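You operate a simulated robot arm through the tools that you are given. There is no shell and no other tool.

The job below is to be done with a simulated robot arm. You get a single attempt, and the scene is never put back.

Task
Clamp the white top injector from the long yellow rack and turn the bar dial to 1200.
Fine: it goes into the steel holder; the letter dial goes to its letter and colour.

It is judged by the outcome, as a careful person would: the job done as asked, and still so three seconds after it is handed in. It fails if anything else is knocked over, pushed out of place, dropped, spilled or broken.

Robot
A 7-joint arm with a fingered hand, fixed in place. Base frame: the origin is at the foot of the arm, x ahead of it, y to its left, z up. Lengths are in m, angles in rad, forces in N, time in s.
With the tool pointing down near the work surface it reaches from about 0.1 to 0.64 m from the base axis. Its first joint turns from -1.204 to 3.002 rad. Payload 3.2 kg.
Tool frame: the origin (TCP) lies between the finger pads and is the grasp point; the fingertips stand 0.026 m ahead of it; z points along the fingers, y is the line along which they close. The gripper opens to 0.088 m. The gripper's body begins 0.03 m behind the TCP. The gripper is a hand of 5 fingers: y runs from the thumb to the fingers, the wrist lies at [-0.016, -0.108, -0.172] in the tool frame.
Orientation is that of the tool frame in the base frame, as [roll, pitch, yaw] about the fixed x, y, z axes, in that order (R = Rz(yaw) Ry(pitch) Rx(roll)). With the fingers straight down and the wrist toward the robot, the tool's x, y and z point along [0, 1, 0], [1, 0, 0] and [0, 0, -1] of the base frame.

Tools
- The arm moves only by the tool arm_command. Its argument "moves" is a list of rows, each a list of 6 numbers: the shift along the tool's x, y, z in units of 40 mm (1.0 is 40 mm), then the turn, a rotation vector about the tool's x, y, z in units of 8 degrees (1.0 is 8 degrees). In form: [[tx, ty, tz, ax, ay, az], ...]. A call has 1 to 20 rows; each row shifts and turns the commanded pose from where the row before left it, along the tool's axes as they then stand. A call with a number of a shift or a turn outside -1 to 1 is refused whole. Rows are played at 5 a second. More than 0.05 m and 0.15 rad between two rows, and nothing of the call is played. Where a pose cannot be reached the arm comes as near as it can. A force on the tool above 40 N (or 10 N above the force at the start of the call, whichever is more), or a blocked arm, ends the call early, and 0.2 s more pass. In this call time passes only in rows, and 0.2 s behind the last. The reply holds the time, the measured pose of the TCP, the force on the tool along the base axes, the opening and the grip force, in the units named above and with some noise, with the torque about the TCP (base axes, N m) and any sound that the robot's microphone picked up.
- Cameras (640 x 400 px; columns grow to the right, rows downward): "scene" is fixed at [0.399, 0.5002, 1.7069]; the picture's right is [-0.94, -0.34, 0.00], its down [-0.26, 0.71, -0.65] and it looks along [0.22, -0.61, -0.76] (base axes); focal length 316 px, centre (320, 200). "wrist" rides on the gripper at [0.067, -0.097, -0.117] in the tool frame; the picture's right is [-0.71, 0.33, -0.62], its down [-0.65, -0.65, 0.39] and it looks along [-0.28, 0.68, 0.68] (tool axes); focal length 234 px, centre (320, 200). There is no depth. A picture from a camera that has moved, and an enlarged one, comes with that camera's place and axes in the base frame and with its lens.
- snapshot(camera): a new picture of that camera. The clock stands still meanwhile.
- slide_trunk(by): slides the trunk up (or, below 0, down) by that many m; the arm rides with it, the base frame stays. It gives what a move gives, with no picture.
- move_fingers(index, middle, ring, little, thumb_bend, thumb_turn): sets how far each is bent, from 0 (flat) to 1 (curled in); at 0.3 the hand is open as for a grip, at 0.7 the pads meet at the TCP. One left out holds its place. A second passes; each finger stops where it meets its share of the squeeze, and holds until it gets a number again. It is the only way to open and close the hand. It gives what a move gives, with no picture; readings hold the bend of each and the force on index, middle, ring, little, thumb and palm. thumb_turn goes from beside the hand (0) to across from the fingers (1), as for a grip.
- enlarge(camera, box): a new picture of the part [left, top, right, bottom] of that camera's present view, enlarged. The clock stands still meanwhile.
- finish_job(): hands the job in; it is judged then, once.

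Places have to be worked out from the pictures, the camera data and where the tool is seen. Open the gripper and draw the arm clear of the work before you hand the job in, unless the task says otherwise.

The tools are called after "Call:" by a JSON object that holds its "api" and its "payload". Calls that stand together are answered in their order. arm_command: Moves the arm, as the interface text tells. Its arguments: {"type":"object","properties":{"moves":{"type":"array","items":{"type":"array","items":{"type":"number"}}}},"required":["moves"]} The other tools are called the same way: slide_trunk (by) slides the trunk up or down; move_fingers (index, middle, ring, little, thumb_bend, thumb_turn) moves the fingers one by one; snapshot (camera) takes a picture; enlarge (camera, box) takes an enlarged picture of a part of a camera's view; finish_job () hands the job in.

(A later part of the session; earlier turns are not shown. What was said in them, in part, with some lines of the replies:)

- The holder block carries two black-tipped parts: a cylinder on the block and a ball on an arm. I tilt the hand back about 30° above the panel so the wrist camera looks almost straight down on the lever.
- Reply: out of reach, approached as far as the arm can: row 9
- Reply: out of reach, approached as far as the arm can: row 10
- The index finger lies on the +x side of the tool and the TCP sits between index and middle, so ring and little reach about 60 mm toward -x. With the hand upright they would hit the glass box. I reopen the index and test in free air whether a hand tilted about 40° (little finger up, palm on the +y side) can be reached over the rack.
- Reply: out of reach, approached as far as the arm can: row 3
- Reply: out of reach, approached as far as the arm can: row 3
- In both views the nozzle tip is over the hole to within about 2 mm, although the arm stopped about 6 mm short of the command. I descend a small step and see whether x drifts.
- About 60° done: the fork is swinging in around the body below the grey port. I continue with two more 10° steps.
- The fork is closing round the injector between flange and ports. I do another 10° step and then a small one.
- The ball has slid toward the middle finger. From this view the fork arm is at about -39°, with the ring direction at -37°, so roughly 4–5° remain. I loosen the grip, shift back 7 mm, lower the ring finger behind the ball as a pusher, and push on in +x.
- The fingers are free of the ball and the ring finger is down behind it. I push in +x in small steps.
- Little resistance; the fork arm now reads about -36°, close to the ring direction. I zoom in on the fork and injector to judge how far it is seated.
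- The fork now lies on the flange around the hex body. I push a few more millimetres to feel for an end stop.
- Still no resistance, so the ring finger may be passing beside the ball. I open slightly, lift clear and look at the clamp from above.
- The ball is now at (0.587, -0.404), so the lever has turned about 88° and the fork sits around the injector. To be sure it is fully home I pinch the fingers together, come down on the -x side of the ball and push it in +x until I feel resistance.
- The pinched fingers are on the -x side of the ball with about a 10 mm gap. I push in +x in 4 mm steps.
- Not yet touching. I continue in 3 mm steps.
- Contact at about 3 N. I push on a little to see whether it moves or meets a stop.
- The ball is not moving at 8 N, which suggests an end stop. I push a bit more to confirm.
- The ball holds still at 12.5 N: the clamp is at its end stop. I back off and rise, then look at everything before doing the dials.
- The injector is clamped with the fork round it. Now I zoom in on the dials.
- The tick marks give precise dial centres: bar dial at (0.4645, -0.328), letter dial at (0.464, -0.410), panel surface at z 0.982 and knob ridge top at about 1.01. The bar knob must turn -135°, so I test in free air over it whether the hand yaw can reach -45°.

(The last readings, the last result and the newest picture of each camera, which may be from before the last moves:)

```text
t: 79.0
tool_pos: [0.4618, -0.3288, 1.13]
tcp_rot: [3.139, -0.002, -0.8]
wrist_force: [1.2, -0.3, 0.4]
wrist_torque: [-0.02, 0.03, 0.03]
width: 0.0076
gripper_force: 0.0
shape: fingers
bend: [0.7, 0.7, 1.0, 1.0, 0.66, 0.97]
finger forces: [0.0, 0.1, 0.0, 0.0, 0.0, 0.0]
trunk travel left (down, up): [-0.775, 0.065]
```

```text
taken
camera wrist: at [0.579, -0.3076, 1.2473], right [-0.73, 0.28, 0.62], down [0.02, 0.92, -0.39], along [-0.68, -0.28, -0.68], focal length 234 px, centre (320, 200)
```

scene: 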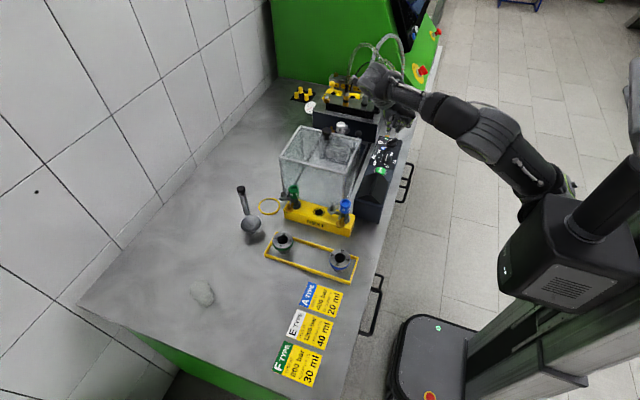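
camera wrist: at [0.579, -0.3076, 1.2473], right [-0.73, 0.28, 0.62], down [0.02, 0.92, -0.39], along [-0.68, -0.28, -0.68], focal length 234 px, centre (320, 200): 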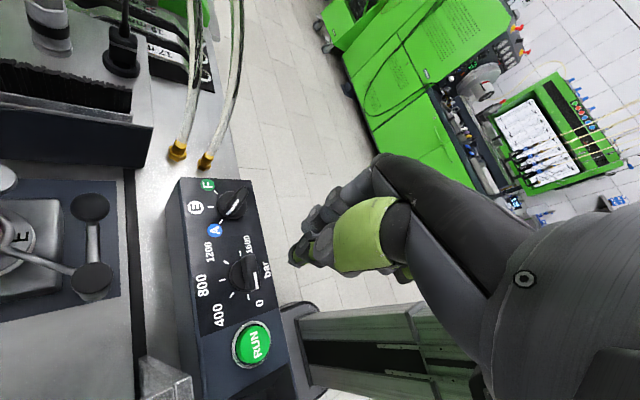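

Yaw -0.8 is reachable, so the whole 135° turn can be done in one grip. I turn back to yaw 1.57, lined up with the knob ridge at 0, and open thumb, index and middle slightly.

Call:
{"api": "arm_command", "payload": {"moves": [[0, 0, 0, 0, 0, -1], [0, 0, 0, 0, 0, -1], [0, 0, 0, 0, 0, -1], [0, 0, 0, 0, 0, -1], [0, 0, 0, 0, 0, -1], [0, 0, 0, 0, 0, -1], [0, 0, 0, 0, 0, -1], [0, 0, 0, 0, 0, -1], [0, 0, 0, 0, 0, -1], [0, 0, 0, 0, 0, -1], [0, 0, 0, 0, 0, -1], [0, 0, 0, 0, 0, -1], [0, 0, 0, 0, 0, -1], [0, 0, 0, 0, 0, -1], [0, 0, 0, 0, 0, -1], [0, 0, 0, 0, 0, -1], [0, 0, 0, 0, 0, -1], [0, 0, 0, 0, 0, 0]]}}

Call:
{"api": "move_fingers", "payload": {"index": 0.5, "middle": 0.5, "thumb_bend": 0.48}}

Call:
{"api": "snapshot", "payload": {"camera": "wrist"}}

Call:
{"api": "enlarge", "payload": {"camera": "scene", "box": [345, 95, 435, 175]}}

```text
t: 82.8
tool_pos: [0.4628, -0.33, 1.1295]
tcp_rot: [-3.141, -0.001, 1.576]
wrist_force: [0.4, 0.2, 0.2]
wrist_torque: [0.01, -0.03, 0.0]
width: 0.0076
gripper_force: 0.1
shape: fingers
bend: [0.7, 0.7, 1.0, 1.0, 0.66, 0.97]
finger forces: [0.0, 0.1, 0.1, 0.0, 0.1, 0.0]
trunk travel left (down, up): [-0.775, 0.065]
```

```text
t: 83.8
tool_pos: [0.4632, -0.3295, 1.1282]
tcp_rot: [-3.141, -0.001, 1.575]
wrist_force: [0.1, -0.6, 0.3]
wrist_torque: [-0.05, -0.04, -0.01]
width: 0.0475
gripper_force: 0.1
shape: fingers
bend: [0.5, 0.5, 1.0, 1.0, 0.48, 0.97]
finger forces: [0.0, 0.1, 0.0, 0.1, 0.0, 0.1]
trunk travel left (down, up): [-0.775, 0.065]
```

```text
taken
camera wrist: at [0.3655, -0.2622, 1.2468], right [0.34, -0.71, 0.62], down [-0.65, -0.65, -0.39], along [0.68, -0.28, -0.68], focal length 234 px, centre (320, 200)
```

wrist: 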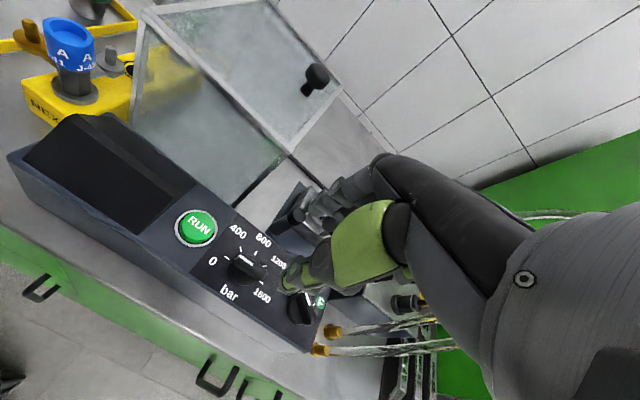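

```text
5.00 times, centred on (390, 135) of scene
camera zoom: at [0.399, 0.5002, 1.7069], right [-0.94, -0.34, 0.0], down [-0.26, 0.71, -0.65], along [0.22, -0.61, -0.76], focal length 1581 px, centre (-30, 525)
```

zoom: 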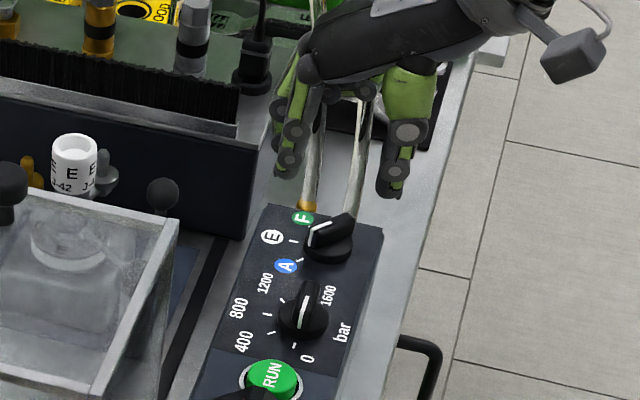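

I zoom once more on the bar knob to confirm its centre and the ridge direction.

Call:
{"api": "enlarge", "payload": {"camera": "wrist", "box": [190, 210, 330, 330]}}

```text
3.33 times, centred on (260, 270) of wrist
camera zoom: at [0.3655, -0.2622, 1.2468], right [0.34, -0.71, 0.62], down [-0.65, -0.65, -0.39], along [0.68, -0.28, -0.68], focal length 781 px, centre (520, -33)
```

zoom: 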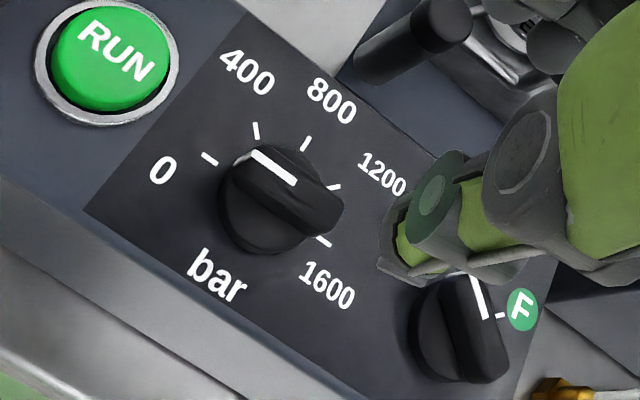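

The bar knob centre confirms at about (0.4643, -0.327) with the ridge along y. I descend around it to about 1.04 first.

Call:
{"api": "arm_command", "payload": {"moves": [[0.0675, 0.03, 0.5, 0, 0, 0], [0, 0, 0.6, 0, 0, 0], [0, 0, 0.6, 0, 0, 0], [0, 0, 0.5, 0, 0, 0], [0, 0, 0, 0, 0, 0]]}}

Call:
{"api": "enlarge", "payload": {"camera": "scene", "box": [345, 105, 425, 175]}}

Call:
{"api": "enlarge", "payload": {"camera": "wrist", "box": [220, 180, 380, 320]}}

```text
t: 85.0
tool_pos: [0.464, -0.3261, 1.0435]
tcp_rot: [3.141, -0.001, 1.576]
wrist_force: [-0.4, -0.5, 0.0]
wrist_torque: [0.0, -0.01, 0.01]
width: 0.0475
gripper_force: 0.0
shape: fingers
bend: [0.5, 0.5, 1.0, 1.0, 0.48, 0.97]
finger forces: [0.0, 0.0, 0.0, 0.0, 0.1, 0.0]
trunk travel left (down, up): [-0.775, 0.065]
```

```text
5.71 times, centred on (385, 140) of scene
camera zoom: at [0.399, 0.5002, 1.7069], right [-0.94, -0.34, 0.0], down [-0.26, 0.71, -0.65], along [0.22, -0.61, -0.76], focal length 1807 px, centre (-51, 543)
```

zoom: 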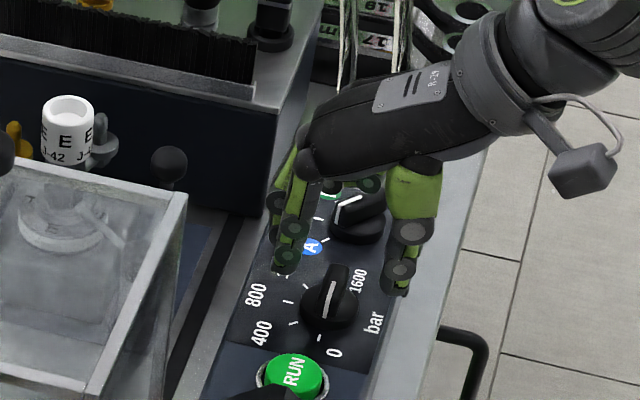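

```text
2.86 times, centred on (300, 250) of wrist
camera zoom: at [0.3661, -0.2584, 1.1598], right [0.34, -0.71, 0.62], down [-0.65, -0.65, -0.39], along [0.68, -0.28, -0.68], focal length 669 px, centre (377, 57)
```

zoom: 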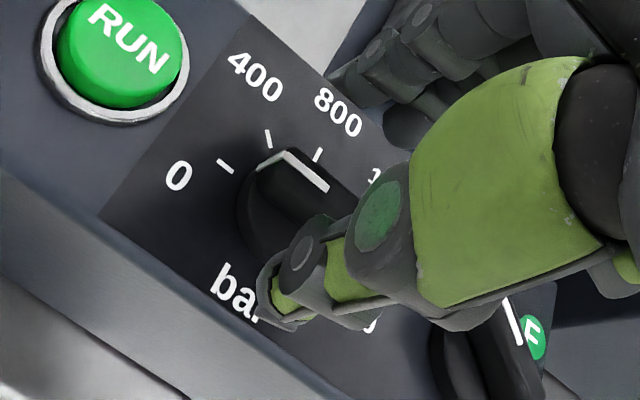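

The digits straddle the ridge. I descend to 1.022.

Call:
{"api": "arm_command", "payload": {"moves": [[0, 0, 0.2, 0, 0, 0], [0, 0, 0.2, 0, 0, 0], [0, 0, 0.13, 0, 0, 0], [0, 0, 0, 0, 0, 0]]}}

Call:
{"api": "enlarge", "payload": {"camera": "scene", "box": [345, 105, 425, 175]}}

Call:
{"api": "enlarge", "payload": {"camera": "wrist", "box": [220, 180, 380, 320]}}

```text
t: 86.0
tool_pos: [0.4635, -0.3257, 1.0201]
tcp_rot: [3.14, 0.001, 1.576]
wrist_force: [-0.4, -0.5, 0.5]
wrist_torque: [-0.01, 0.0, -0.02]
width: 0.0476
gripper_force: 0.0
shape: fingers
bend: [0.5, 0.5, 1.0, 1.0, 0.48, 0.97]
finger forces: [0.0, 0.1, 0.0, 0.0, 0.1, 0.0]
trunk travel left (down, up): [-0.775, 0.065]
```

```text
5.71 times, centred on (385, 140) of scene
camera zoom: at [0.399, 0.5002, 1.7069], right [-0.94, -0.34, 0.0], down [-0.26, 0.71, -0.65], along [0.22, -0.61, -0.76], focal length 1807 px, centre (-51, 543)
```

zoom: 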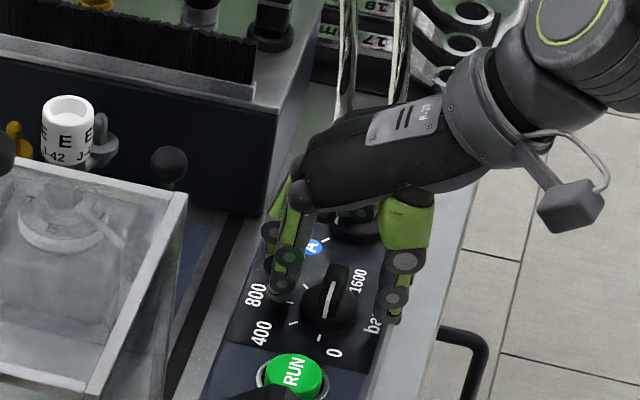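

```text
2.86 times, centred on (300, 250) of wrist
camera zoom: at [0.3663, -0.2591, 1.138], right [0.34, -0.71, 0.62], down [-0.65, -0.65, -0.39], along [0.68, -0.28, -0.68], focal length 669 px, centre (377, 57)
```

zoom: 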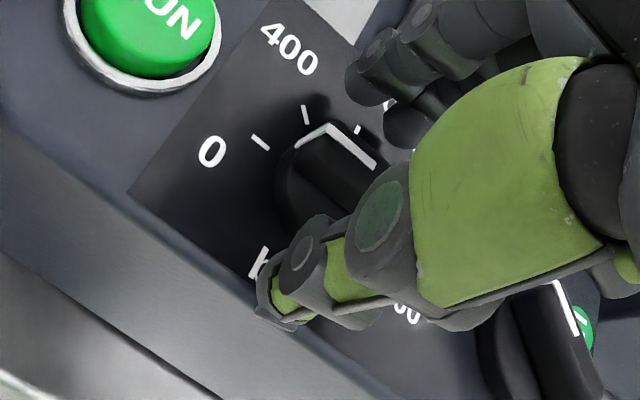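

No contact, and the knob is between thumb and fingers. I close on the ridge.

Call:
{"api": "move_fingers", "payload": {"index": 0.75, "middle": 0.75, "thumb_bend": 0.75}}

Call:
{"api": "enlarge", "payload": {"camera": "wrist", "box": [220, 180, 380, 320]}}

Call:
{"api": "enlarge", "payload": {"camera": "scene", "box": [345, 105, 425, 175]}}

```text
t: 87.0
tool_pos: [0.465, -0.3252, 1.0196]
tcp_rot: [-3.141, -0.001, 1.576]
wrist_force: [7.4, -0.5, 1.6]
wrist_torque: [-0.05, -0.17, 0.06]
width: 0.0096
gripper_force: 12.5
shape: fingers
bend: [0.73, 0.63, 1.0, 1.0, 0.67, 0.97]
finger forces: [7.6, 8.9, 0.0, 0.0, 9.5, 0.0]
trunk travel left (down, up): [-0.775, 0.065]
```

```text
2.86 times, centred on (300, 250) of wrist
camera zoom: at [0.3682, -0.2593, 1.1378], right [0.34, -0.71, 0.62], down [-0.65, -0.65, -0.39], along [0.68, -0.28, -0.68], focal length 669 px, centre (377, 57)
```

zoom: 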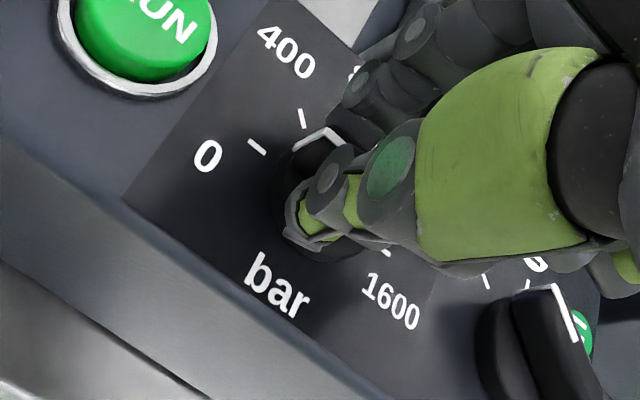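

```text
5.71 times, centred on (385, 140) of scene
camera zoom: at [0.399, 0.5002, 1.7069], right [-0.94, -0.34, 0.0], down [-0.26, 0.71, -0.65], along [0.22, -0.61, -0.76], focal length 1807 px, centre (-51, 543)
```

zoom: 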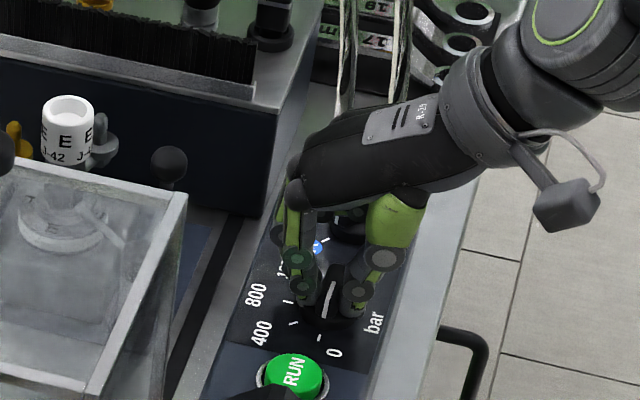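

The knob is gripped. I rotate about the tool axis clockwise, the first 64°, watching torque and force.

Call:
{"api": "arm_command", "payload": {"moves": [[0, 0, 0, 0, 0, 0.8], [0, 0, 0, 0, 0, 0.8], [0, 0, 0, 0, 0, 0.8], [0, 0, 0, 0, 0, 0.8], [0, 0, 0, 0, 0, 0]]}}

Call:
{"api": "arm_command", "payload": {"moves": [[0, 0, 0, 0, 0, 0.8], [0, 0, 0, 0, 0, 0.8], [0, 0, 0, 0, 0, 0.8], [0, 0, 0, 0, 0, 0.8], [0, 0, 0, 0, 0, 0.8], [0, 0, 0, 0, 0, 0]]}}

Call:
{"api": "enlarge", "payload": {"camera": "scene", "box": [345, 105, 425, 175]}}

Call:
{"api": "snapshot", "payload": {"camera": "wrist"}}

```text
t: 88.2
tool_pos: [0.466, -0.3269, 1.0205]
tcp_rot: [-3.141, 0.0, 1.127]
wrist_force: [7.8, -3.8, 5.8]
wrist_torque: [-0.13, -0.15, -0.01]
width: 0.0094
gripper_force: 13.7
shape: fingers
bend: [0.73, 0.63, 1.0, 1.0, 0.67, 0.97]
finger forces: [8.2, 9.5, 0.1, 0.1, 10.3, 0.0]
trunk travel left (down, up): [-0.775, 0.065]
```

```text
t: 89.6
tool_pos: [0.4644, -0.3304, 1.0189]
tcp_rot: [-3.13, -0.013, 0.559]
wrist_force: [7.8, -5.4, 14.6]
wrist_torque: [-0.12, -0.22, -0.04]
width: 0.0095
gripper_force: 16.9
shape: fingers
bend: [0.73, 0.62, 1.0, 1.0, 0.67, 0.95]
finger forces: [9.1, 10.8, 0.1, 0.0, 13.4, 0.0]
trunk travel left (down, up): [-0.775, 0.065]
```

```text
5.71 times, centred on (385, 140) of scene
camera zoom: at [0.399, 0.5002, 1.7069], right [-0.94, -0.34, 0.0], down [-0.26, 0.71, -0.65], along [0.22, -0.61, -0.76], focal length 1807 px, centre (-51, 543)
```

zoom: 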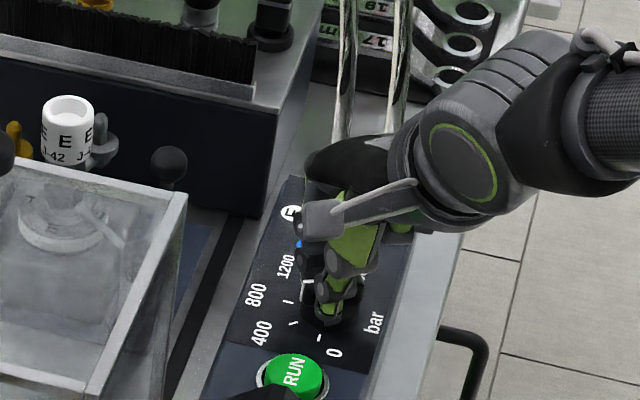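

```text
taken
camera wrist: at [0.4681, -0.2126, 1.1388], right [-0.43, -0.67, 0.61], down [-0.89, 0.22, -0.39], along [0.13, -0.71, -0.69], focal length 234 px, centre (320, 200)
```

wrist: 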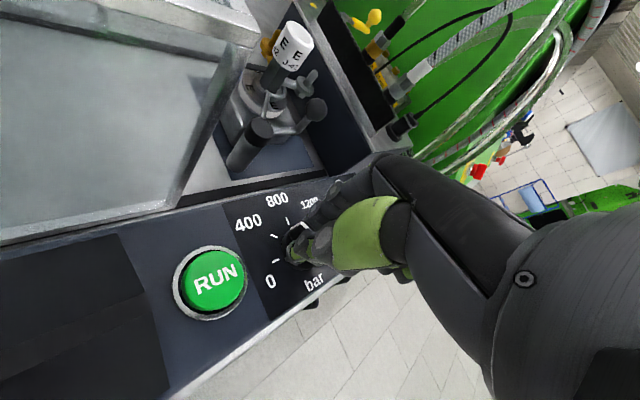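

The knob is following: its line is now past 400. The upward force of 15 N suggests the fingertips press on the knob's base disc, so I raise 3 mm while continuing to turn.

Call:
{"api": "arm_command", "payload": {"moves": [[0, 0, -0.075, 0, 0, 0], [0, 0, 0, 0, 0, 0.8], [0, 0, 0, 0, 0, 0.8], [0, 0, 0, 0, 0, 0]]}}

Call:
{"api": "enlarge", "payload": {"camera": "wrist", "box": [200, 160, 360, 300]}}

Call:
{"api": "enlarge", "payload": {"camera": "scene", "box": [345, 105, 425, 175]}}

```text
t: 90.6
tool_pos: [0.4627, -0.3301, 1.0196]
tcp_rot: [-3.116, -0.011, 0.333]
wrist_force: [4.8, -7.3, 4.4]
wrist_torque: [-0.18, -0.12, -0.06]
width: 0.0097
gripper_force: 14.0
shape: fingers
bend: [0.73, 0.62, 1.0, 1.0, 0.67, 0.95]
finger forces: [9.0, 8.7, 0.0, 0.0, 10.7, 0.1]
trunk travel left (down, up): [-0.775, 0.065]
```

```text
2.86 times, centred on (280, 230) of wrist
camera zoom: at [0.4941, -0.2177, 1.1403], right [-0.56, -0.56, 0.61], down [-0.83, 0.42, -0.38], along [-0.04, -0.72, -0.7], focal length 669 px, centre (434, 114)
```

zoom: 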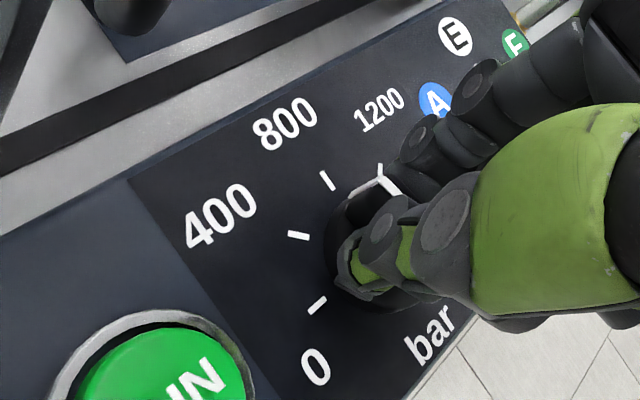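

```text
5.71 times, centred on (385, 140) of scene
camera zoom: at [0.399, 0.5002, 1.7069], right [-0.94, -0.34, 0.0], down [-0.26, 0.71, -0.65], along [0.22, -0.61, -0.76], focal length 1807 px, centre (-51, 543)
```

zoom: 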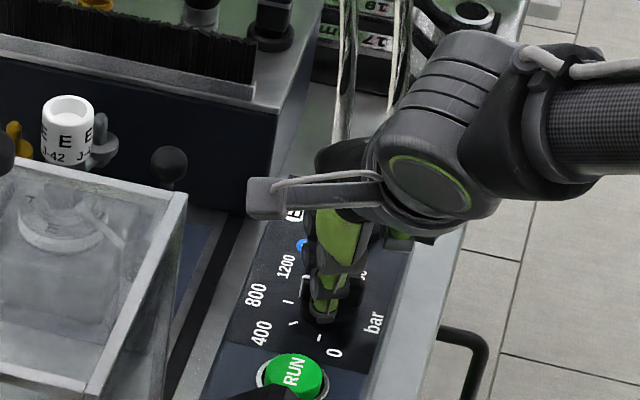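

The pointer reads about 19°, following the hand. I continue with the remaining rotation in two parts.

Call:
{"api": "arm_command", "payload": {"moves": [[0, 0, 0, 0, 0, 0.897], [0, 0, 0, 0, 0, 0.897], [0, 0, 0, 0, 0, 0.897], [0, 0, 0, 0, 0, 0.897], [0, 0, 0, 0, 0, 0]]}}

Call:
{"api": "enlarge", "payload": {"camera": "wrist", "box": [200, 160, 360, 300]}}

Call:
{"api": "snapshot", "payload": {"camera": "scene"}}

```text
t: 91.8
tool_pos: [0.4615, -0.3328, 1.0208]
tcp_rot: [-3.108, -0.002, -0.18]
wrist_force: [1.2, 0.0, 2.9]
wrist_torque: [-0.01, -0.03, 0.02]
width: 0.0094
gripper_force: 11.7
shape: fingers
bend: [0.74, 0.65, 1.0, 1.0, 0.65, 0.95]
finger forces: [5.6, 5.5, 0.0, 0.0, 12.7, 0.0]
trunk travel left (down, up): [-0.775, 0.065]
```

```text
2.86 times, centred on (280, 230) of wrist
camera zoom: at [0.5442, -0.2511, 1.1414], right [-0.76, -0.22, 0.61], down [-0.52, 0.77, -0.37], along [-0.39, -0.6, -0.7], focal length 669 px, centre (434, 114)
```

zoom: 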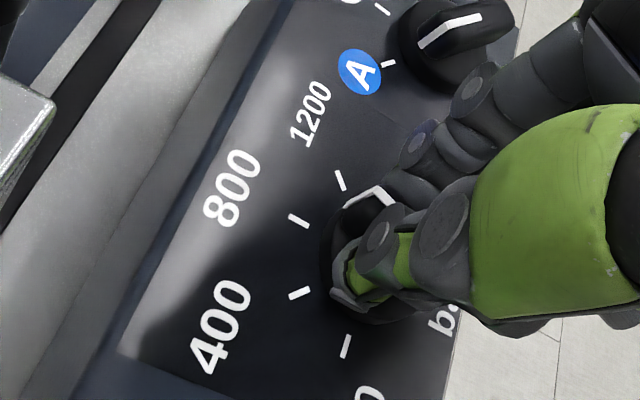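

```text
taken
```

scene: 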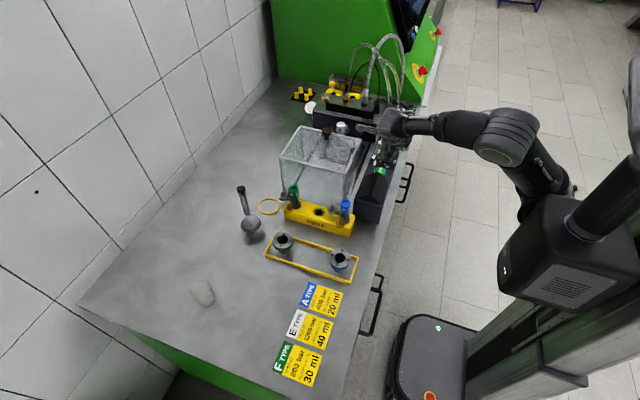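

The pointer is between 800 and 1200. I finish the remaining part of the rotation.

Call:
{"api": "arm_command", "payload": {"moves": [[0, 0, 0, 0, 0, 0.897], [0, 0, 0, 0, 0, 0.897], [0, 0, 0, 0, 0, 0.897], [0, 0, 0, 0, 0, 0.897], [0, 0, 0, 0, 0, 0.897], [0, 0, 0, 0, 0, 0]]}}

Call:
{"api": "enlarge", "payload": {"camera": "wrist", "box": [200, 160, 360, 300]}}

Call:
{"api": "enlarge", "payload": {"camera": "scene", "box": [345, 105, 425, 175]}}

```text
t: 93.2
tool_pos: [0.4624, -0.3296, 1.0216]
tcp_rot: [3.141, 0.001, -0.784]
wrist_force: [-8.2, -2.4, -9.3]
wrist_torque: [0.01, 0.16, 0.05]
width: 0.0097
gripper_force: 10.1
shape: fingers
bend: [0.74, 0.72, 1.0, 1.0, 0.66, 0.97]
finger forces: [7.5, 6.5, 0.0, 0.0, 6.6, 0.1]
trunk travel left (down, up): [-0.775, 0.065]
```

```text
2.86 times, centred on (280, 230) of wrist
camera zoom: at [0.5792, -0.3061, 1.1394], right [-0.73, 0.26, 0.63], down [0.0, 0.92, -0.39], along [-0.68, -0.28, -0.68], focal length 669 px, centre (434, 114)
```

zoom: 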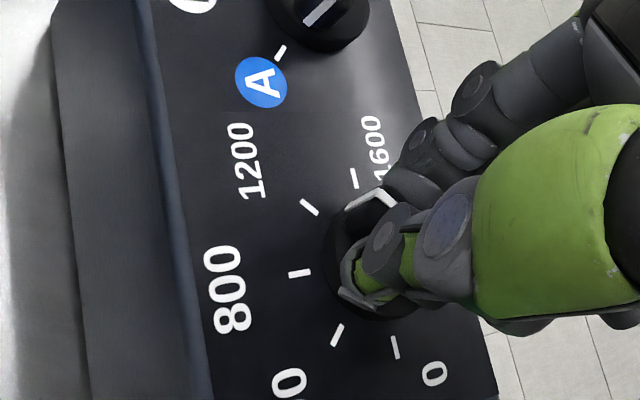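

```text
5.71 times, centred on (385, 140) of scene
camera zoom: at [0.399, 0.5002, 1.7069], right [-0.94, -0.34, 0.0], down [-0.26, 0.71, -0.65], along [0.22, -0.61, -0.76], focal length 1807 px, centre (-51, 543)
```

zoom: 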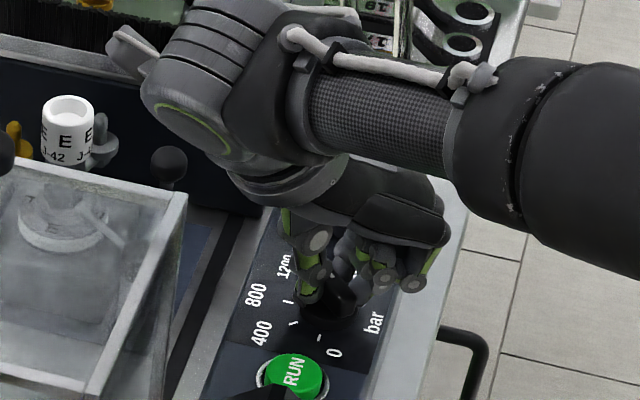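

The hand has turned the full 135° (yaw -0.784). I release the knob gently and rise to look at where the pointer ended.

Call:
{"api": "move_fingers", "payload": {"index": 0.5, "middle": 0.5, "thumb_bend": 0.48}}

Call:
{"api": "arm_command", "payload": {"moves": [[0, 0, -0.3, 0, 0, 0], [0, 0, -0.5, 0, 0, 0], [0, 0, -0.8, 0, 0, 0], [0, 0, -0.8, 0, 0, 0], [0, 0, 0, 0, 0, 0]]}}

Call:
{"api": "enlarge", "payload": {"camera": "wrist", "box": [160, 150, 320, 330]}}

Call:
{"api": "enlarge", "payload": {"camera": "scene", "box": [365, 125, 415, 165]}}

```text
t: 94.2
tool_pos: [0.4638, -0.328, 1.0228]
tcp_rot: [-3.141, 0.0, -0.781]
wrist_force: [0.4, 0.0, 0.0]
wrist_torque: [-0.03, 0.03, 0.05]
width: 0.0473
gripper_force: 0.1
shape: fingers
bend: [0.5, 0.5, 1.0, 1.0, 0.48, 0.97]
finger forces: [0.0, 0.0, 0.0, 0.0, 0.0, 0.0]
trunk travel left (down, up): [-0.775, 0.065]
```

```text
t: 95.4
tool_pos: [0.4633, -0.3269, 1.12]
tcp_rot: [-3.141, 0.002, -0.782]
wrist_force: [0.2, -0.1, 0.1]
wrist_torque: [-0.02, 0.02, -0.02]
width: 0.0472
gripper_force: 0.1
shape: fingers
bend: [0.5, 0.5, 1.0, 1.0, 0.48, 0.97]
finger forces: [0.1, 0.1, 0.0, 0.0, 0.1, 0.0]
trunk travel left (down, up): [-0.775, 0.065]
```

```text
2.22 times, centred on (240, 240) of wrist
camera zoom: at [0.5792, -0.303, 1.2379], right [-0.74, 0.26, 0.62], down [0.0, 0.92, -0.39], along [-0.68, -0.29, -0.68], focal length 520 px, centre (498, 111)
```

zoom: 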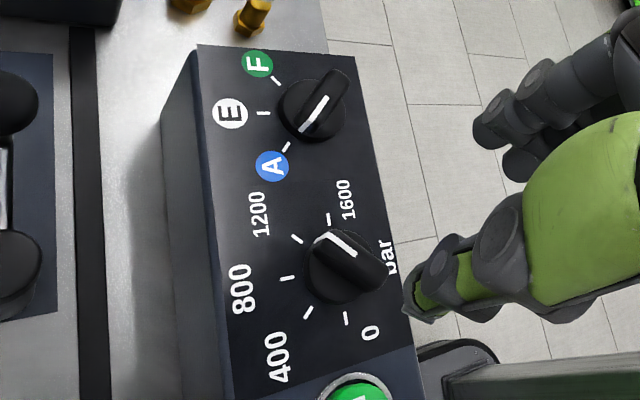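

```text
10.00 times, centred on (390, 145) of scene
camera zoom: at [0.399, 0.5002, 1.7069], right [-0.94, -0.34, 0.0], down [-0.26, 0.71, -0.65], along [0.22, -0.61, -0.76], focal length 3162 px, centre (-380, 750)
```

zoom: 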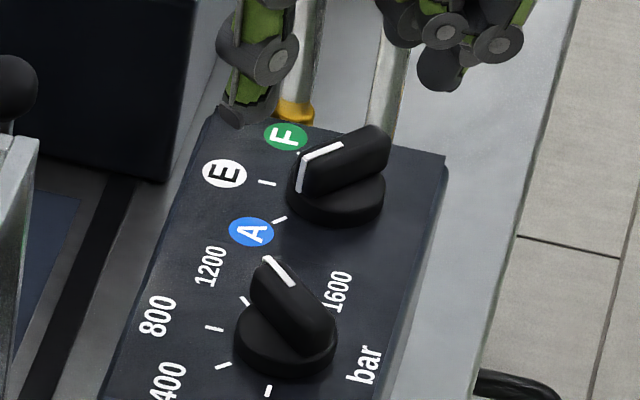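

The pointer is close to 1200. I zoom in further from both cameras to measure it precisely.

Call:
{"api": "enlarge", "payload": {"camera": "wrist", "box": [220, 190, 275, 240]}}

Call:
{"api": "enlarge", "payload": {"camera": "scene", "box": [380, 142, 404, 164]}}

```text
8.00 times, centred on (248, 215) of wrist
camera zoom: at [0.5792, -0.303, 1.2379], right [-0.74, 0.26, 0.62], down [0.0, 0.92, -0.39], along [-0.68, -0.29, -0.68], focal length 1873 px, centre (900, 80)
```

zoom: 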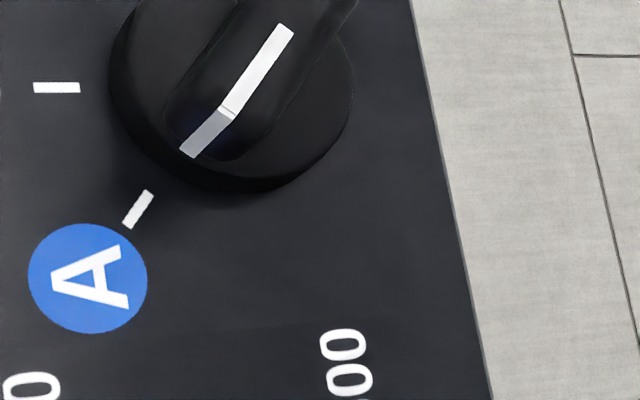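

```text
16.00 times, centred on (392, 153) of scene
camera zoom: at [0.399, 0.5002, 1.7069], right [-0.94, -0.34, 0.0], down [-0.26, 0.71, -0.65], along [0.22, -0.61, -0.76], focal length 5059 px, centre (-832, 952)
```

zoom: 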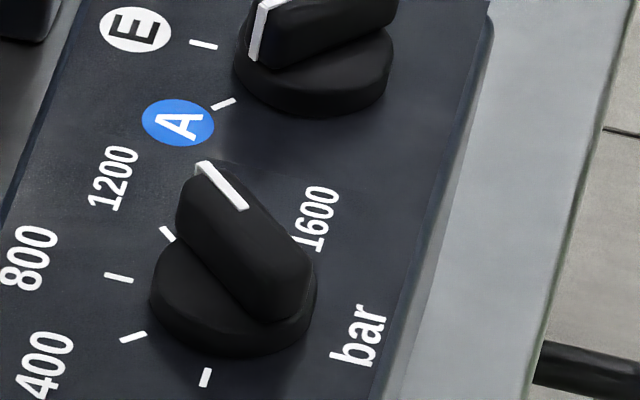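

By the scene view the pointer lies at about -45.8° and the tick at -44.8°. I check the bar knob with a zoom of the wrist view too.

Call:
{"api": "enlarge", "payload": {"camera": "wrist", "box": [215, 235, 285, 300]}}

```text
6.15 times, centred on (250, 268) of wrist
camera zoom: at [0.5792, -0.303, 1.2379], right [-0.74, 0.26, 0.62], down [0.0, 0.92, -0.39], along [-0.68, -0.29, -0.68], focal length 1441 px, centre (751, -215)
```

zoom: 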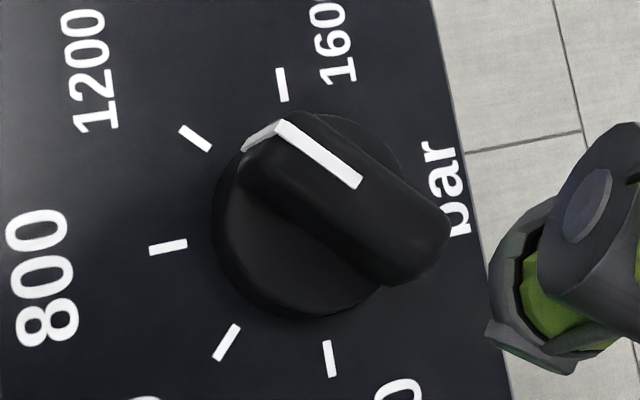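

The bar dial sits on 1200 within 1–2°. For the letter dial, A is at +50° and E at 0°, so it needs -50°. I turn the hand to yaw 0.8 and move above it at (0.464, -0.410), watching the hoses at y of about -0.5.

Call:
{"api": "arm_command", "payload": {"moves": [[0, 0, 0, 0, 0, -0.944], [0, 0, 0, 0, 0, -0.944], [0, 0, 0, 0, 0, -0.944], [0, 0, 0, 0, 0, -0.944], [0, 0, 0, 0, 0, -0.944], [0, 0, 0, 0, 0, -0.944], [0, 0, 0, 0, 0, -0.944], [0, 0, 0, 0, 0, -0.944], [0, 0, 0, 0, 0, -0.944], [0, 0, 0, 0, 0, -0.944], [0, 0, 0, 0, 0, -0.944], [0, 0, 0, 0, 0, -0.944], [-0.492, 0.486, 0, 0, 0, 0], [-0.492, 0.486, 0, 0, 0, 0], [-0.492, 0.486, 0, 0, 0, 0], [0, 0, 0, 0, 0, 0]]}}

Call:
{"api": "snapshot", "payload": {"camera": "wrist"}}

Call:
{"api": "enlarge", "payload": {"camera": "scene", "box": [345, 85, 435, 165]}}

```text
t: 98.8
tool_pos: [0.464, -0.4087, 1.1175]
tcp_rot: [3.141, 0.002, 0.802]
wrist_force: [-0.2, 0.5, 0.7]
wrist_torque: [0.0, 0.01, -0.02]
width: 0.0473
gripper_force: 0.1
shape: fingers
bend: [0.5, 0.5, 1.0, 1.0, 0.48, 0.97]
finger forces: [0.0, 0.0, 0.0, 0.0, 0.1, 0.0]
trunk travel left (down, up): [-0.775, 0.065]
```

```text
taken
camera wrist: at [0.4418, -0.2918, 1.2356], right [-0.25, -0.74, 0.62], down [-0.92, -0.01, -0.39], along [0.29, -0.67, -0.68], focal length 234 px, centre (320, 200)
```

wrist: 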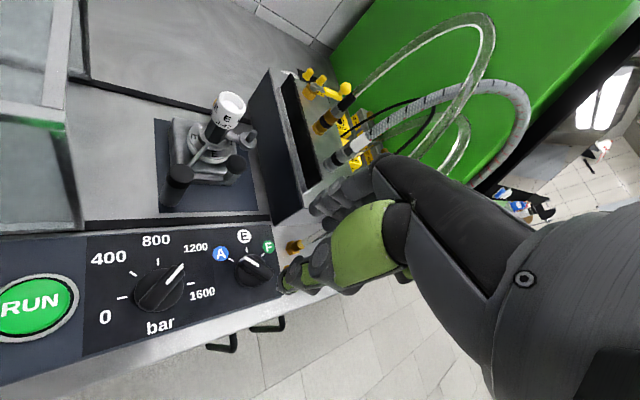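

```text
5.00 times, centred on (390, 125) of scene
camera zoom: at [0.399, 0.5002, 1.7069], right [-0.94, -0.34, 0.0], down [-0.26, 0.71, -0.65], along [0.22, -0.61, -0.76], focal length 1581 px, centre (-30, 575)
```

zoom: 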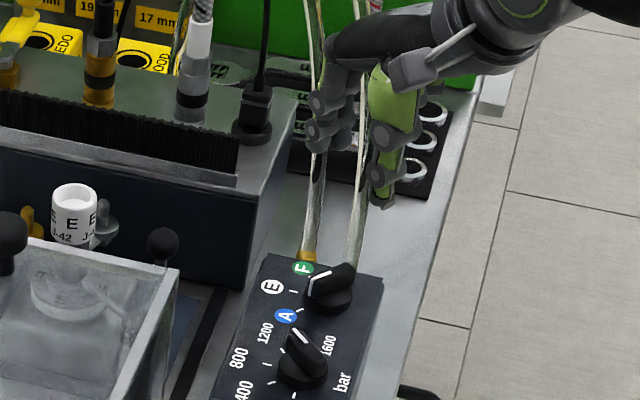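

The hand is over the letter dial, with the bar dial clearly at 1200. I descend to 1.045 and check the hose clearance and alignment.

Call:
{"api": "arm_command", "payload": {"moves": [[0, 0, 0.45, 0, 0, 0], [0, 0, 0.45, 0, 0, 0], [0, 0, 0.45, 0, 0, 0], [0, 0, 0.45, 0, 0, 0], [0, 0, 0, 0, 0, 0]]}}

Call:
{"api": "enlarge", "payload": {"camera": "wrist", "box": [200, 170, 400, 330]}}

Call:
{"api": "enlarge", "payload": {"camera": "scene", "box": [345, 85, 435, 165]}}

```text
t: 100.0
tool_pos: [0.4656, -0.4085, 1.0459]
tcp_rot: [3.141, 0.0, 0.801]
wrist_force: [0.2, -0.6, -0.9]
wrist_torque: [-0.01, 0.02, 0.01]
width: 0.0476
gripper_force: 0.0
shape: fingers
bend: [0.5, 0.5, 1.0, 1.0, 0.48, 0.97]
finger forces: [0.1, 0.0, 0.0, 0.0, 0.0, 0.0]
trunk travel left (down, up): [-0.775, 0.065]
```

```text
2.50 times, centred on (300, 250) of wrist
camera zoom: at [0.4422, -0.2919, 1.1643], right [-0.25, -0.74, 0.62], down [-0.92, -0.01, -0.39], along [0.29, -0.67, -0.68], focal length 585 px, centre (370, 75)
```

zoom: 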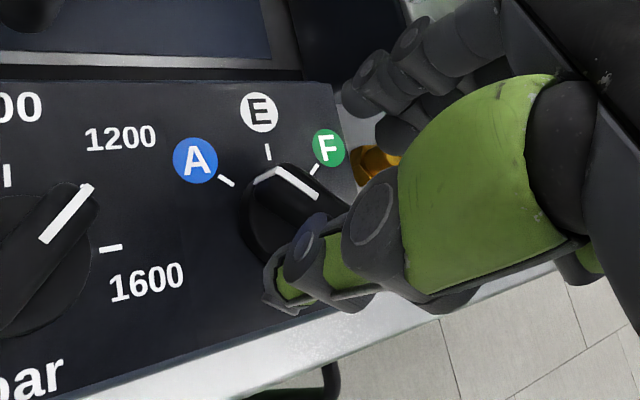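

```text
5.00 times, centred on (390, 125) of scene
camera zoom: at [0.399, 0.5002, 1.7069], right [-0.94, -0.34, 0.0], down [-0.26, 0.71, -0.65], along [0.22, -0.61, -0.76], focal length 1581 px, centre (-30, 575)
```

zoom: 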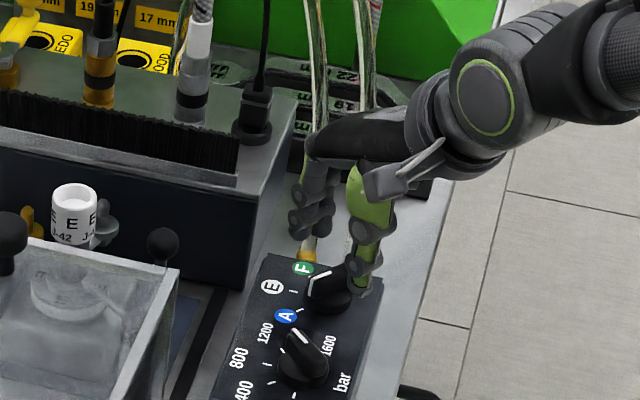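

Aligned within 2 mm and no contact. I descend to 1.022 and close on the letter knob.

Call:
{"api": "arm_command", "payload": {"moves": [[0, 0, 0.2, 0, 0, 0], [0, 0, 0.2, 0, 0, 0], [0, 0, 0.18, 0, 0, 0], [0, 0, 0, 0, 0, 0]]}}

Call:
{"api": "move_fingers", "payload": {"index": 0.75, "middle": 0.75, "thumb_bend": 0.75}}

Call:
{"api": "enlarge", "payload": {"camera": "wrist", "box": [200, 170, 400, 330]}}

```text
t: 101.0
tool_pos: [0.4651, -0.4074, 1.0231]
tcp_rot: [-3.142, 0.0, 0.8]
wrist_force: [-0.6, 0.3, -0.9]
wrist_torque: [0.0, 0.02, 0.0]
width: 0.0476
gripper_force: 0.1
shape: fingers
bend: [0.5, 0.5, 1.0, 1.0, 0.48, 0.97]
finger forces: [0.0, 0.1, 0.0, 0.1, 0.0, 0.1]
trunk travel left (down, up): [-0.775, 0.065]
```

```text
t: 102.0
tool_pos: [0.4667, -0.4099, 1.0228]
tcp_rot: [-3.139, 0.0, 0.799]
wrist_force: [4.5, -3.9, -3.7]
wrist_torque: [0.04, -0.01, 0.01]
width: 0.0095
gripper_force: 12.7
shape: fingers
bend: [0.73, 0.73, 1.0, 1.0, 0.67, 0.96]
finger forces: [8.1, 6.4, 0.0, 0.0, 9.5, 0.0]
trunk travel left (down, up): [-0.775, 0.065]
```

```text
2.50 times, centred on (300, 250) of wrist
camera zoom: at [0.4432, -0.2929, 1.1403], right [-0.25, -0.74, 0.62], down [-0.92, -0.01, -0.39], along [0.29, -0.67, -0.68], focal length 585 px, centre (370, 75)
```

zoom: 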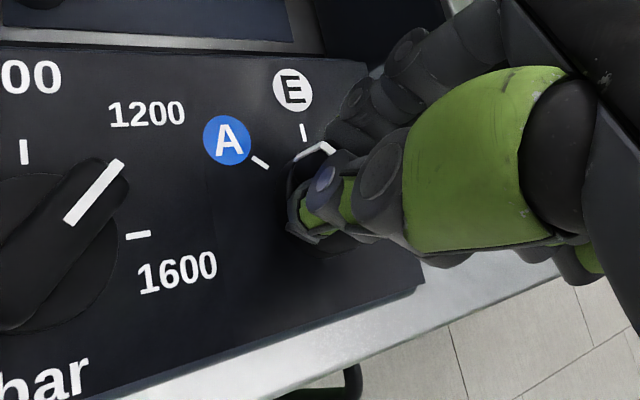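

Both fingers closed equally, so the ridge is aligned with the hand (yaw 0.80, about 46°). I rotate clockwise by 45.8° to bring it to 0°, the E tick.

Call:
{"api": "arm_command", "payload": {"moves": [[0, 0, 0, 0, 0, 0.818], [0, 0, 0, 0, 0, 0.818], [0, 0, 0, 0, 0, 0.818], [0, 0, 0, 0, 0, 0.818], [0, 0, 0, 0, 0, 0]]}}

Call:
{"api": "arm_command", "payload": {"moves": [[0, 0, 0, 0, 0, 0.818], [0, 0, 0, 0, 0, 0.818], [0, 0, 0, 0, 0, 0.818], [0, 0, 0, 0, 0, 0]]}}

Call:
{"api": "enlarge", "payload": {"camera": "wrist", "box": [200, 150, 400, 310]}}

Call:
{"api": "enlarge", "payload": {"camera": "scene", "box": [345, 85, 435, 165]}}

```text
t: 103.2
tool_pos: [0.465, -0.4102, 1.0218]
tcp_rot: [-3.139, -0.001, 0.341]
wrist_force: [2.3, -4.6, -3.6]
wrist_torque: [-0.01, -0.06, -0.01]
width: 0.0095
gripper_force: 11.2
shape: fingers
bend: [0.73, 0.73, 1.0, 1.0, 0.67, 0.96]
finger forces: [8.5, 5.8, 0.1, 0.0, 8.7, 0.1]
trunk travel left (down, up): [-0.775, 0.065]
```

```text
t: 104.2
tool_pos: [0.465, -0.4115, 1.0226]
tcp_rot: [-3.141, 0.002, 0.0]
wrist_force: [-0.1, -4.3, -2.8]
wrist_torque: [-0.01, -0.01, -0.01]
width: 0.0092
gripper_force: 12.2
shape: fingers
bend: [0.74, 0.73, 1.0, 1.0, 0.67, 0.96]
finger forces: [8.0, 6.4, 0.1, 0.0, 9.4, 0.1]
trunk travel left (down, up): [-0.775, 0.065]
```

```text
2.50 times, centred on (300, 230) of wrist
camera zoom: at [0.5323, -0.3131, 1.1404], right [-0.71, -0.33, 0.62], down [-0.65, 0.66, -0.39], along [-0.28, -0.68, -0.68], focal length 585 px, centre (370, 125)
```

zoom: 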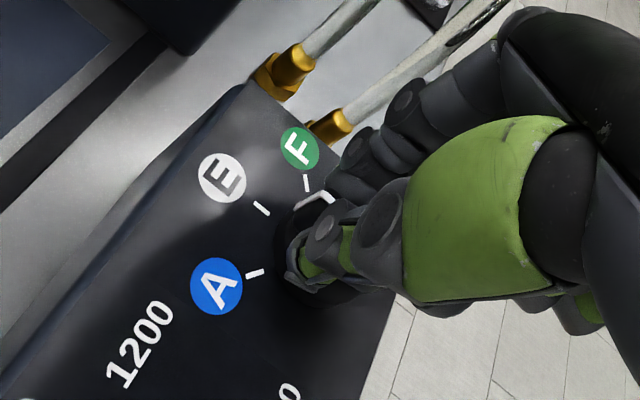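

```text
5.00 times, centred on (390, 125) of scene
camera zoom: at [0.399, 0.5002, 1.7069], right [-0.94, -0.34, 0.0], down [-0.26, 0.71, -0.65], along [0.22, -0.61, -0.76], focal length 1581 px, centre (-30, 575)
```

zoom: 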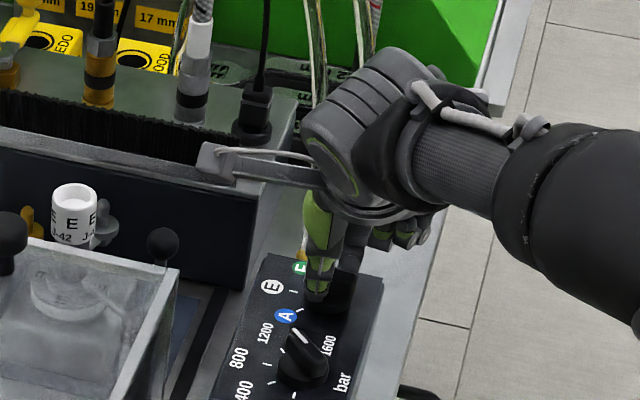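

The hand is at yaw 0.0 with the knob still gripped. I release, rise and check where the pointer ended.

Call:
{"api": "move_fingers", "payload": {"index": 0.5, "middle": 0.5, "thumb_bend": 0.48}}

Call:
{"api": "arm_command", "payload": {"moves": [[0, 0, -0.3, 0, 0, 0], [0, 0, -0.5, 0, 0, 0], [0, 0, -0.8, 0, 0, 0], [0, 0, -0.8, 0, 0, 0], [0, -0.5, -0.5, 0, 0, 0], [0, -0.6, -0.4, 0, 0, 0], [0, 0, 0, 0, 0, 0]]}}

Call:
{"api": "snapshot", "payload": {"camera": "wrist"}}

Call:
{"api": "enlarge", "payload": {"camera": "scene", "box": [374, 134, 406, 164]}}

```text
t: 105.2
tool_pos: [0.4654, -0.4097, 1.0235]
tcp_rot: [3.141, 0.002, 0.002]
wrist_force: [-0.2, -0.5, -1.1]
wrist_torque: [0.02, -0.01, 0.01]
width: 0.0476
gripper_force: 0.1
shape: fingers
bend: [0.5, 0.5, 1.0, 1.0, 0.48, 0.97]
finger forces: [0.0, 0.1, 0.0, 0.1, 0.0, 0.0]
trunk travel left (down, up): [-0.775, 0.065]
```

```text
t: 106.8
tool_pos: [0.4588, -0.3747, 1.1525]
tcp_rot: [-3.124, 0.0, -0.015]
wrist_force: [-1.0, 0.4, -0.2]
wrist_torque: [-0.01, 0.0, 0.02]
width: 0.0476
gripper_force: 0.0
shape: fingers
bend: [0.5, 0.5, 1.0, 1.0, 0.48, 0.97]
finger forces: [0.0, 0.1, 0.0, 0.1, 0.0, 0.0]
trunk travel left (down, up): [-0.775, 0.065]
```

```text
taken
camera wrist: at [0.5284, -0.2782, 1.2715], right [-0.71, -0.33, 0.62], down [-0.64, 0.67, -0.38], along [-0.29, -0.66, -0.69], focal length 234 px, centre (320, 200)
```

wrist: 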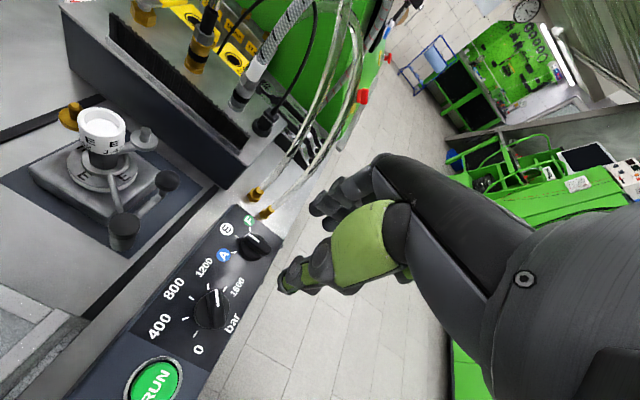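

```text
13.33 times, centred on (390, 149) of scene
camera zoom: at [0.399, 0.5002, 1.7069], right [-0.94, -0.34, 0.0], down [-0.26, 0.71, -0.65], along [0.22, -0.61, -0.76], focal length 4216 px, centre (-613, 880)
```

zoom: 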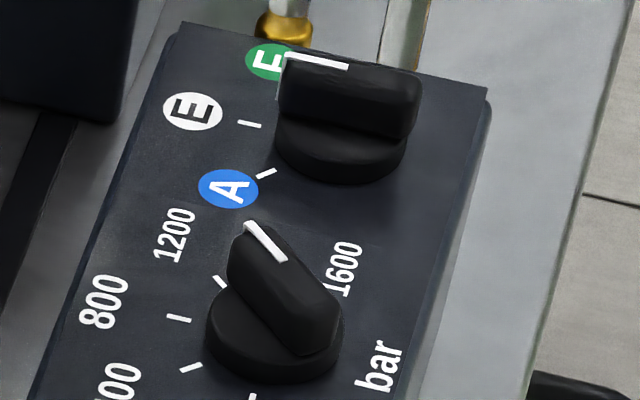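

The letter dial points at E, perhaps a few degrees short. I zoom the wrist view to measure both dials.

Call:
{"api": "enlarge", "payload": {"camera": "wrist", "box": [210, 205, 290, 275]}}

Call:
{"api": "enlarge", "payload": {"camera": "wrist", "box": [170, 260, 260, 340]}}

```text
5.71 times, centred on (250, 240) of wrist
camera zoom: at [0.5284, -0.2782, 1.2715], right [-0.71, -0.33, 0.62], down [-0.64, 0.67, -0.38], along [-0.29, -0.66, -0.69], focal length 1338 px, centre (720, -29)
```

zoom: 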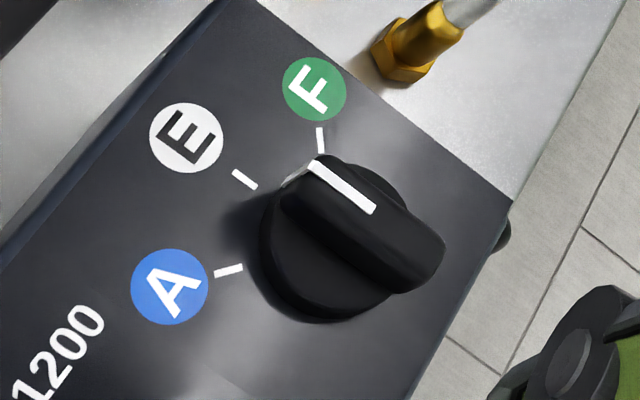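

```text
5.00 times, centred on (215, 300) of wrist
camera zoom: at [0.5284, -0.2782, 1.2715], right [-0.71, -0.33, 0.62], down [-0.64, 0.67, -0.38], along [-0.29, -0.66, -0.69], focal length 1171 px, centre (845, -300)
```

zoom: 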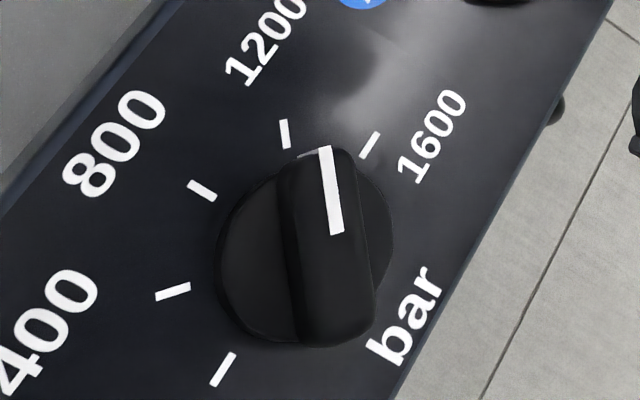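

Both pointers are parallel to their ticks (E within about 2°, 1200 within about 1°). I check the clamped injector once more before withdrawing.

Call:
{"api": "enlarge", "payload": {"camera": "wrist", "box": [20, 80, 200, 260]}}

Call:
{"api": "enlarge", "payload": {"camera": "scene", "box": [270, 110, 400, 240]}}

```text
2.22 times, centred on (110, 170) of wrist
camera zoom: at [0.5284, -0.2782, 1.2715], right [-0.71, -0.33, 0.62], down [-0.64, 0.67, -0.38], along [-0.29, -0.66, -0.69], focal length 520 px, centre (787, 267)
```

zoom: 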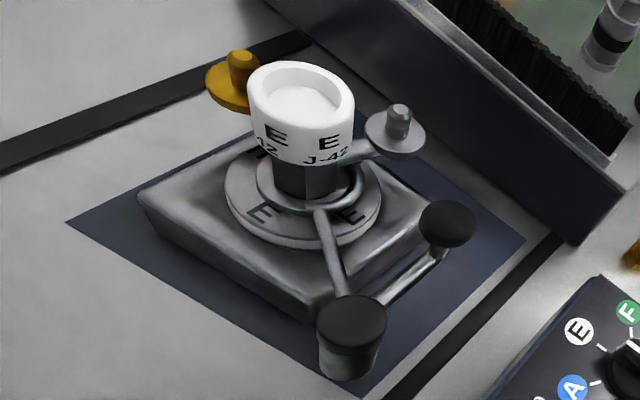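

```text
3.08 times, centred on (335, 175) of scene
camera zoom: at [0.399, 0.5002, 1.7069], right [-0.94, -0.34, 0.0], down [-0.26, 0.71, -0.65], along [0.22, -0.61, -0.76], focal length 973 px, centre (274, 277)
```

zoom: 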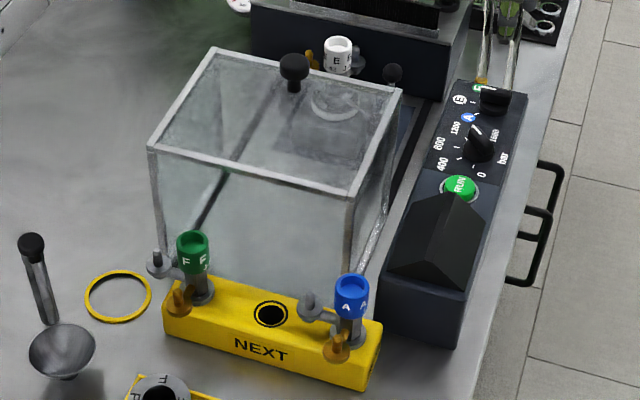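

The injector is clamped upright and everything else is in its place. I withdraw the hand up and back toward the robot, then open the fingers fully.

Call:
{"api": "arm_command", "payload": {"moves": [[-0.3, 0, -0.8, 0, 0, 0], [-0.4, 0, -0.8, 0, 0, 0], [-0.5, 0, -0.5, 0, 0, 0], [0, 0, 0, 0, 0, -0.93], [0, 0, 0, 0, 0, -0.93], [0, 0, 0, 0, 0, -0.93], [0, 0, 0, 0, 0, -0.93], [0, 0, 0, 0, 0, -0.93], [0, 0, 0, 0, 0, -0.93], [0, 0, 0, 0, 0, -0.93], [0, 0, 0, 0, 0, -0.93], [0, 0, 0, 0, 0, -0.93], [0, 0, 0, 0, 0, -0.93], [0, 0, 0, 0, 0, -0.93], [0, 0, 0, 0, 0, -0.93], [0, -0.5, -0.2, 0, 0, 0], [0, -0.5, 0, 0, 0, 0], [0, 0, 0, 0, 0, 0]]}}

Call:
{"api": "move_fingers", "payload": {"index": 0.3, "middle": 0.3, "ring": 0.3, "little": 0.3, "thumb_bend": 0.3}}

Call:
{"api": "snapshot", "payload": {"camera": "scene"}}

Call:
{"api": "enlarge", "payload": {"camera": "scene", "box": [320, 100, 420, 180]}}

```text
t: 110.6
tool_pos: [0.3806, -0.3691, 1.2462]
tcp_rot: [-3.141, 0.001, 1.56]
wrist_force: [0.8, -0.5, -0.4]
wrist_torque: [-0.04, 0.02, 0.02]
width: 0.0475
gripper_force: 0.0
shape: fingers
bend: [0.5, 0.5, 1.0, 1.0, 0.48, 0.97]
finger forces: [0.0, 0.0, 0.0, 0.0, 0.0, 0.0]
out of reach, approached as far as the arm can: row 7
trunk travel left (down, up): [-0.775, 0.065]
```

```text
t: 111.6
tool_pos: [0.3802, -0.368, 1.2476]
tcp_rot: [-3.141, 0.001, 1.56]
wrist_force: [0.2, -0.1, 0.0]
wrist_torque: [0.03, -0.01, 0.01]
width: 0.0876
gripper_force: 0.0
shape: fingers
bend: [0.3, 0.3, 0.3, 0.3, 0.3, 0.97]
finger forces: [0.0, 0.1, 0.1, 0.0, 0.0, 0.1]
trunk travel left (down, up): [-0.775, 0.065]
```

```text
taken
```

scene: 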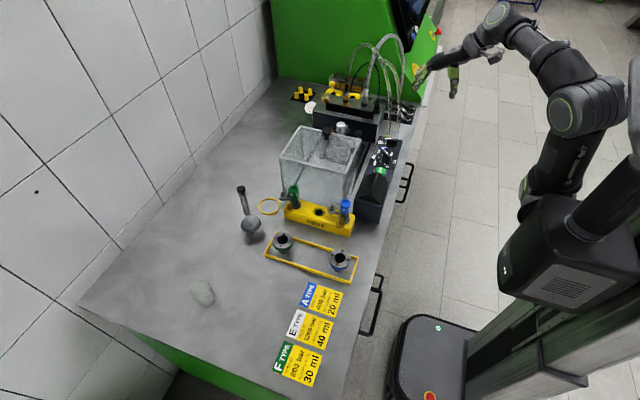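

```text
5.00 times, centred on (370, 140) of scene
camera zoom: at [0.399, 0.5002, 1.7069], right [-0.94, -0.34, 0.0], down [-0.26, 0.71, -0.65], along [0.22, -0.61, -0.76], focal length 1581 px, centre (70, 500)
```

zoom: 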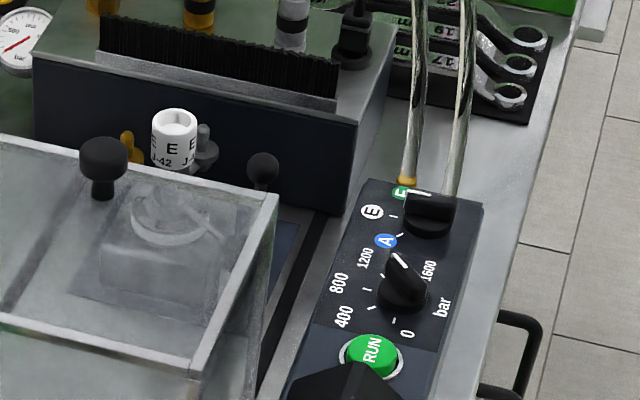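

The hand is clear and open. The white E injector is clamped in the holder, the bar dial is on 1200, the letter dial is on E, and nothing else has moved. I hand the job in.

Call:
{"api": "finish_job", "payload": {}}

```text
The job is handed in.
```

The job is done and handed in.

- **Injector:** the white-top E injector (J-42) is out of the yellow rack. It is seated in the E ring of the steel holder, with its flange down.
- **Clamp:** the fork is closed around the injector. I pushed the lever until it stopped moving, and it held at about 12 N.
- **Bar dial:** it points at 1200, within about 1–2° of the mark.
- **Letter dial:** it points at the white E. The wrist camera reads it about 2° off the mark and the scene camera about 5°.

Nothing else looked moved or knocked over in the last picture. I did not press RUN or touch the glass cover. The hand is open and pulled back clear of the bench.
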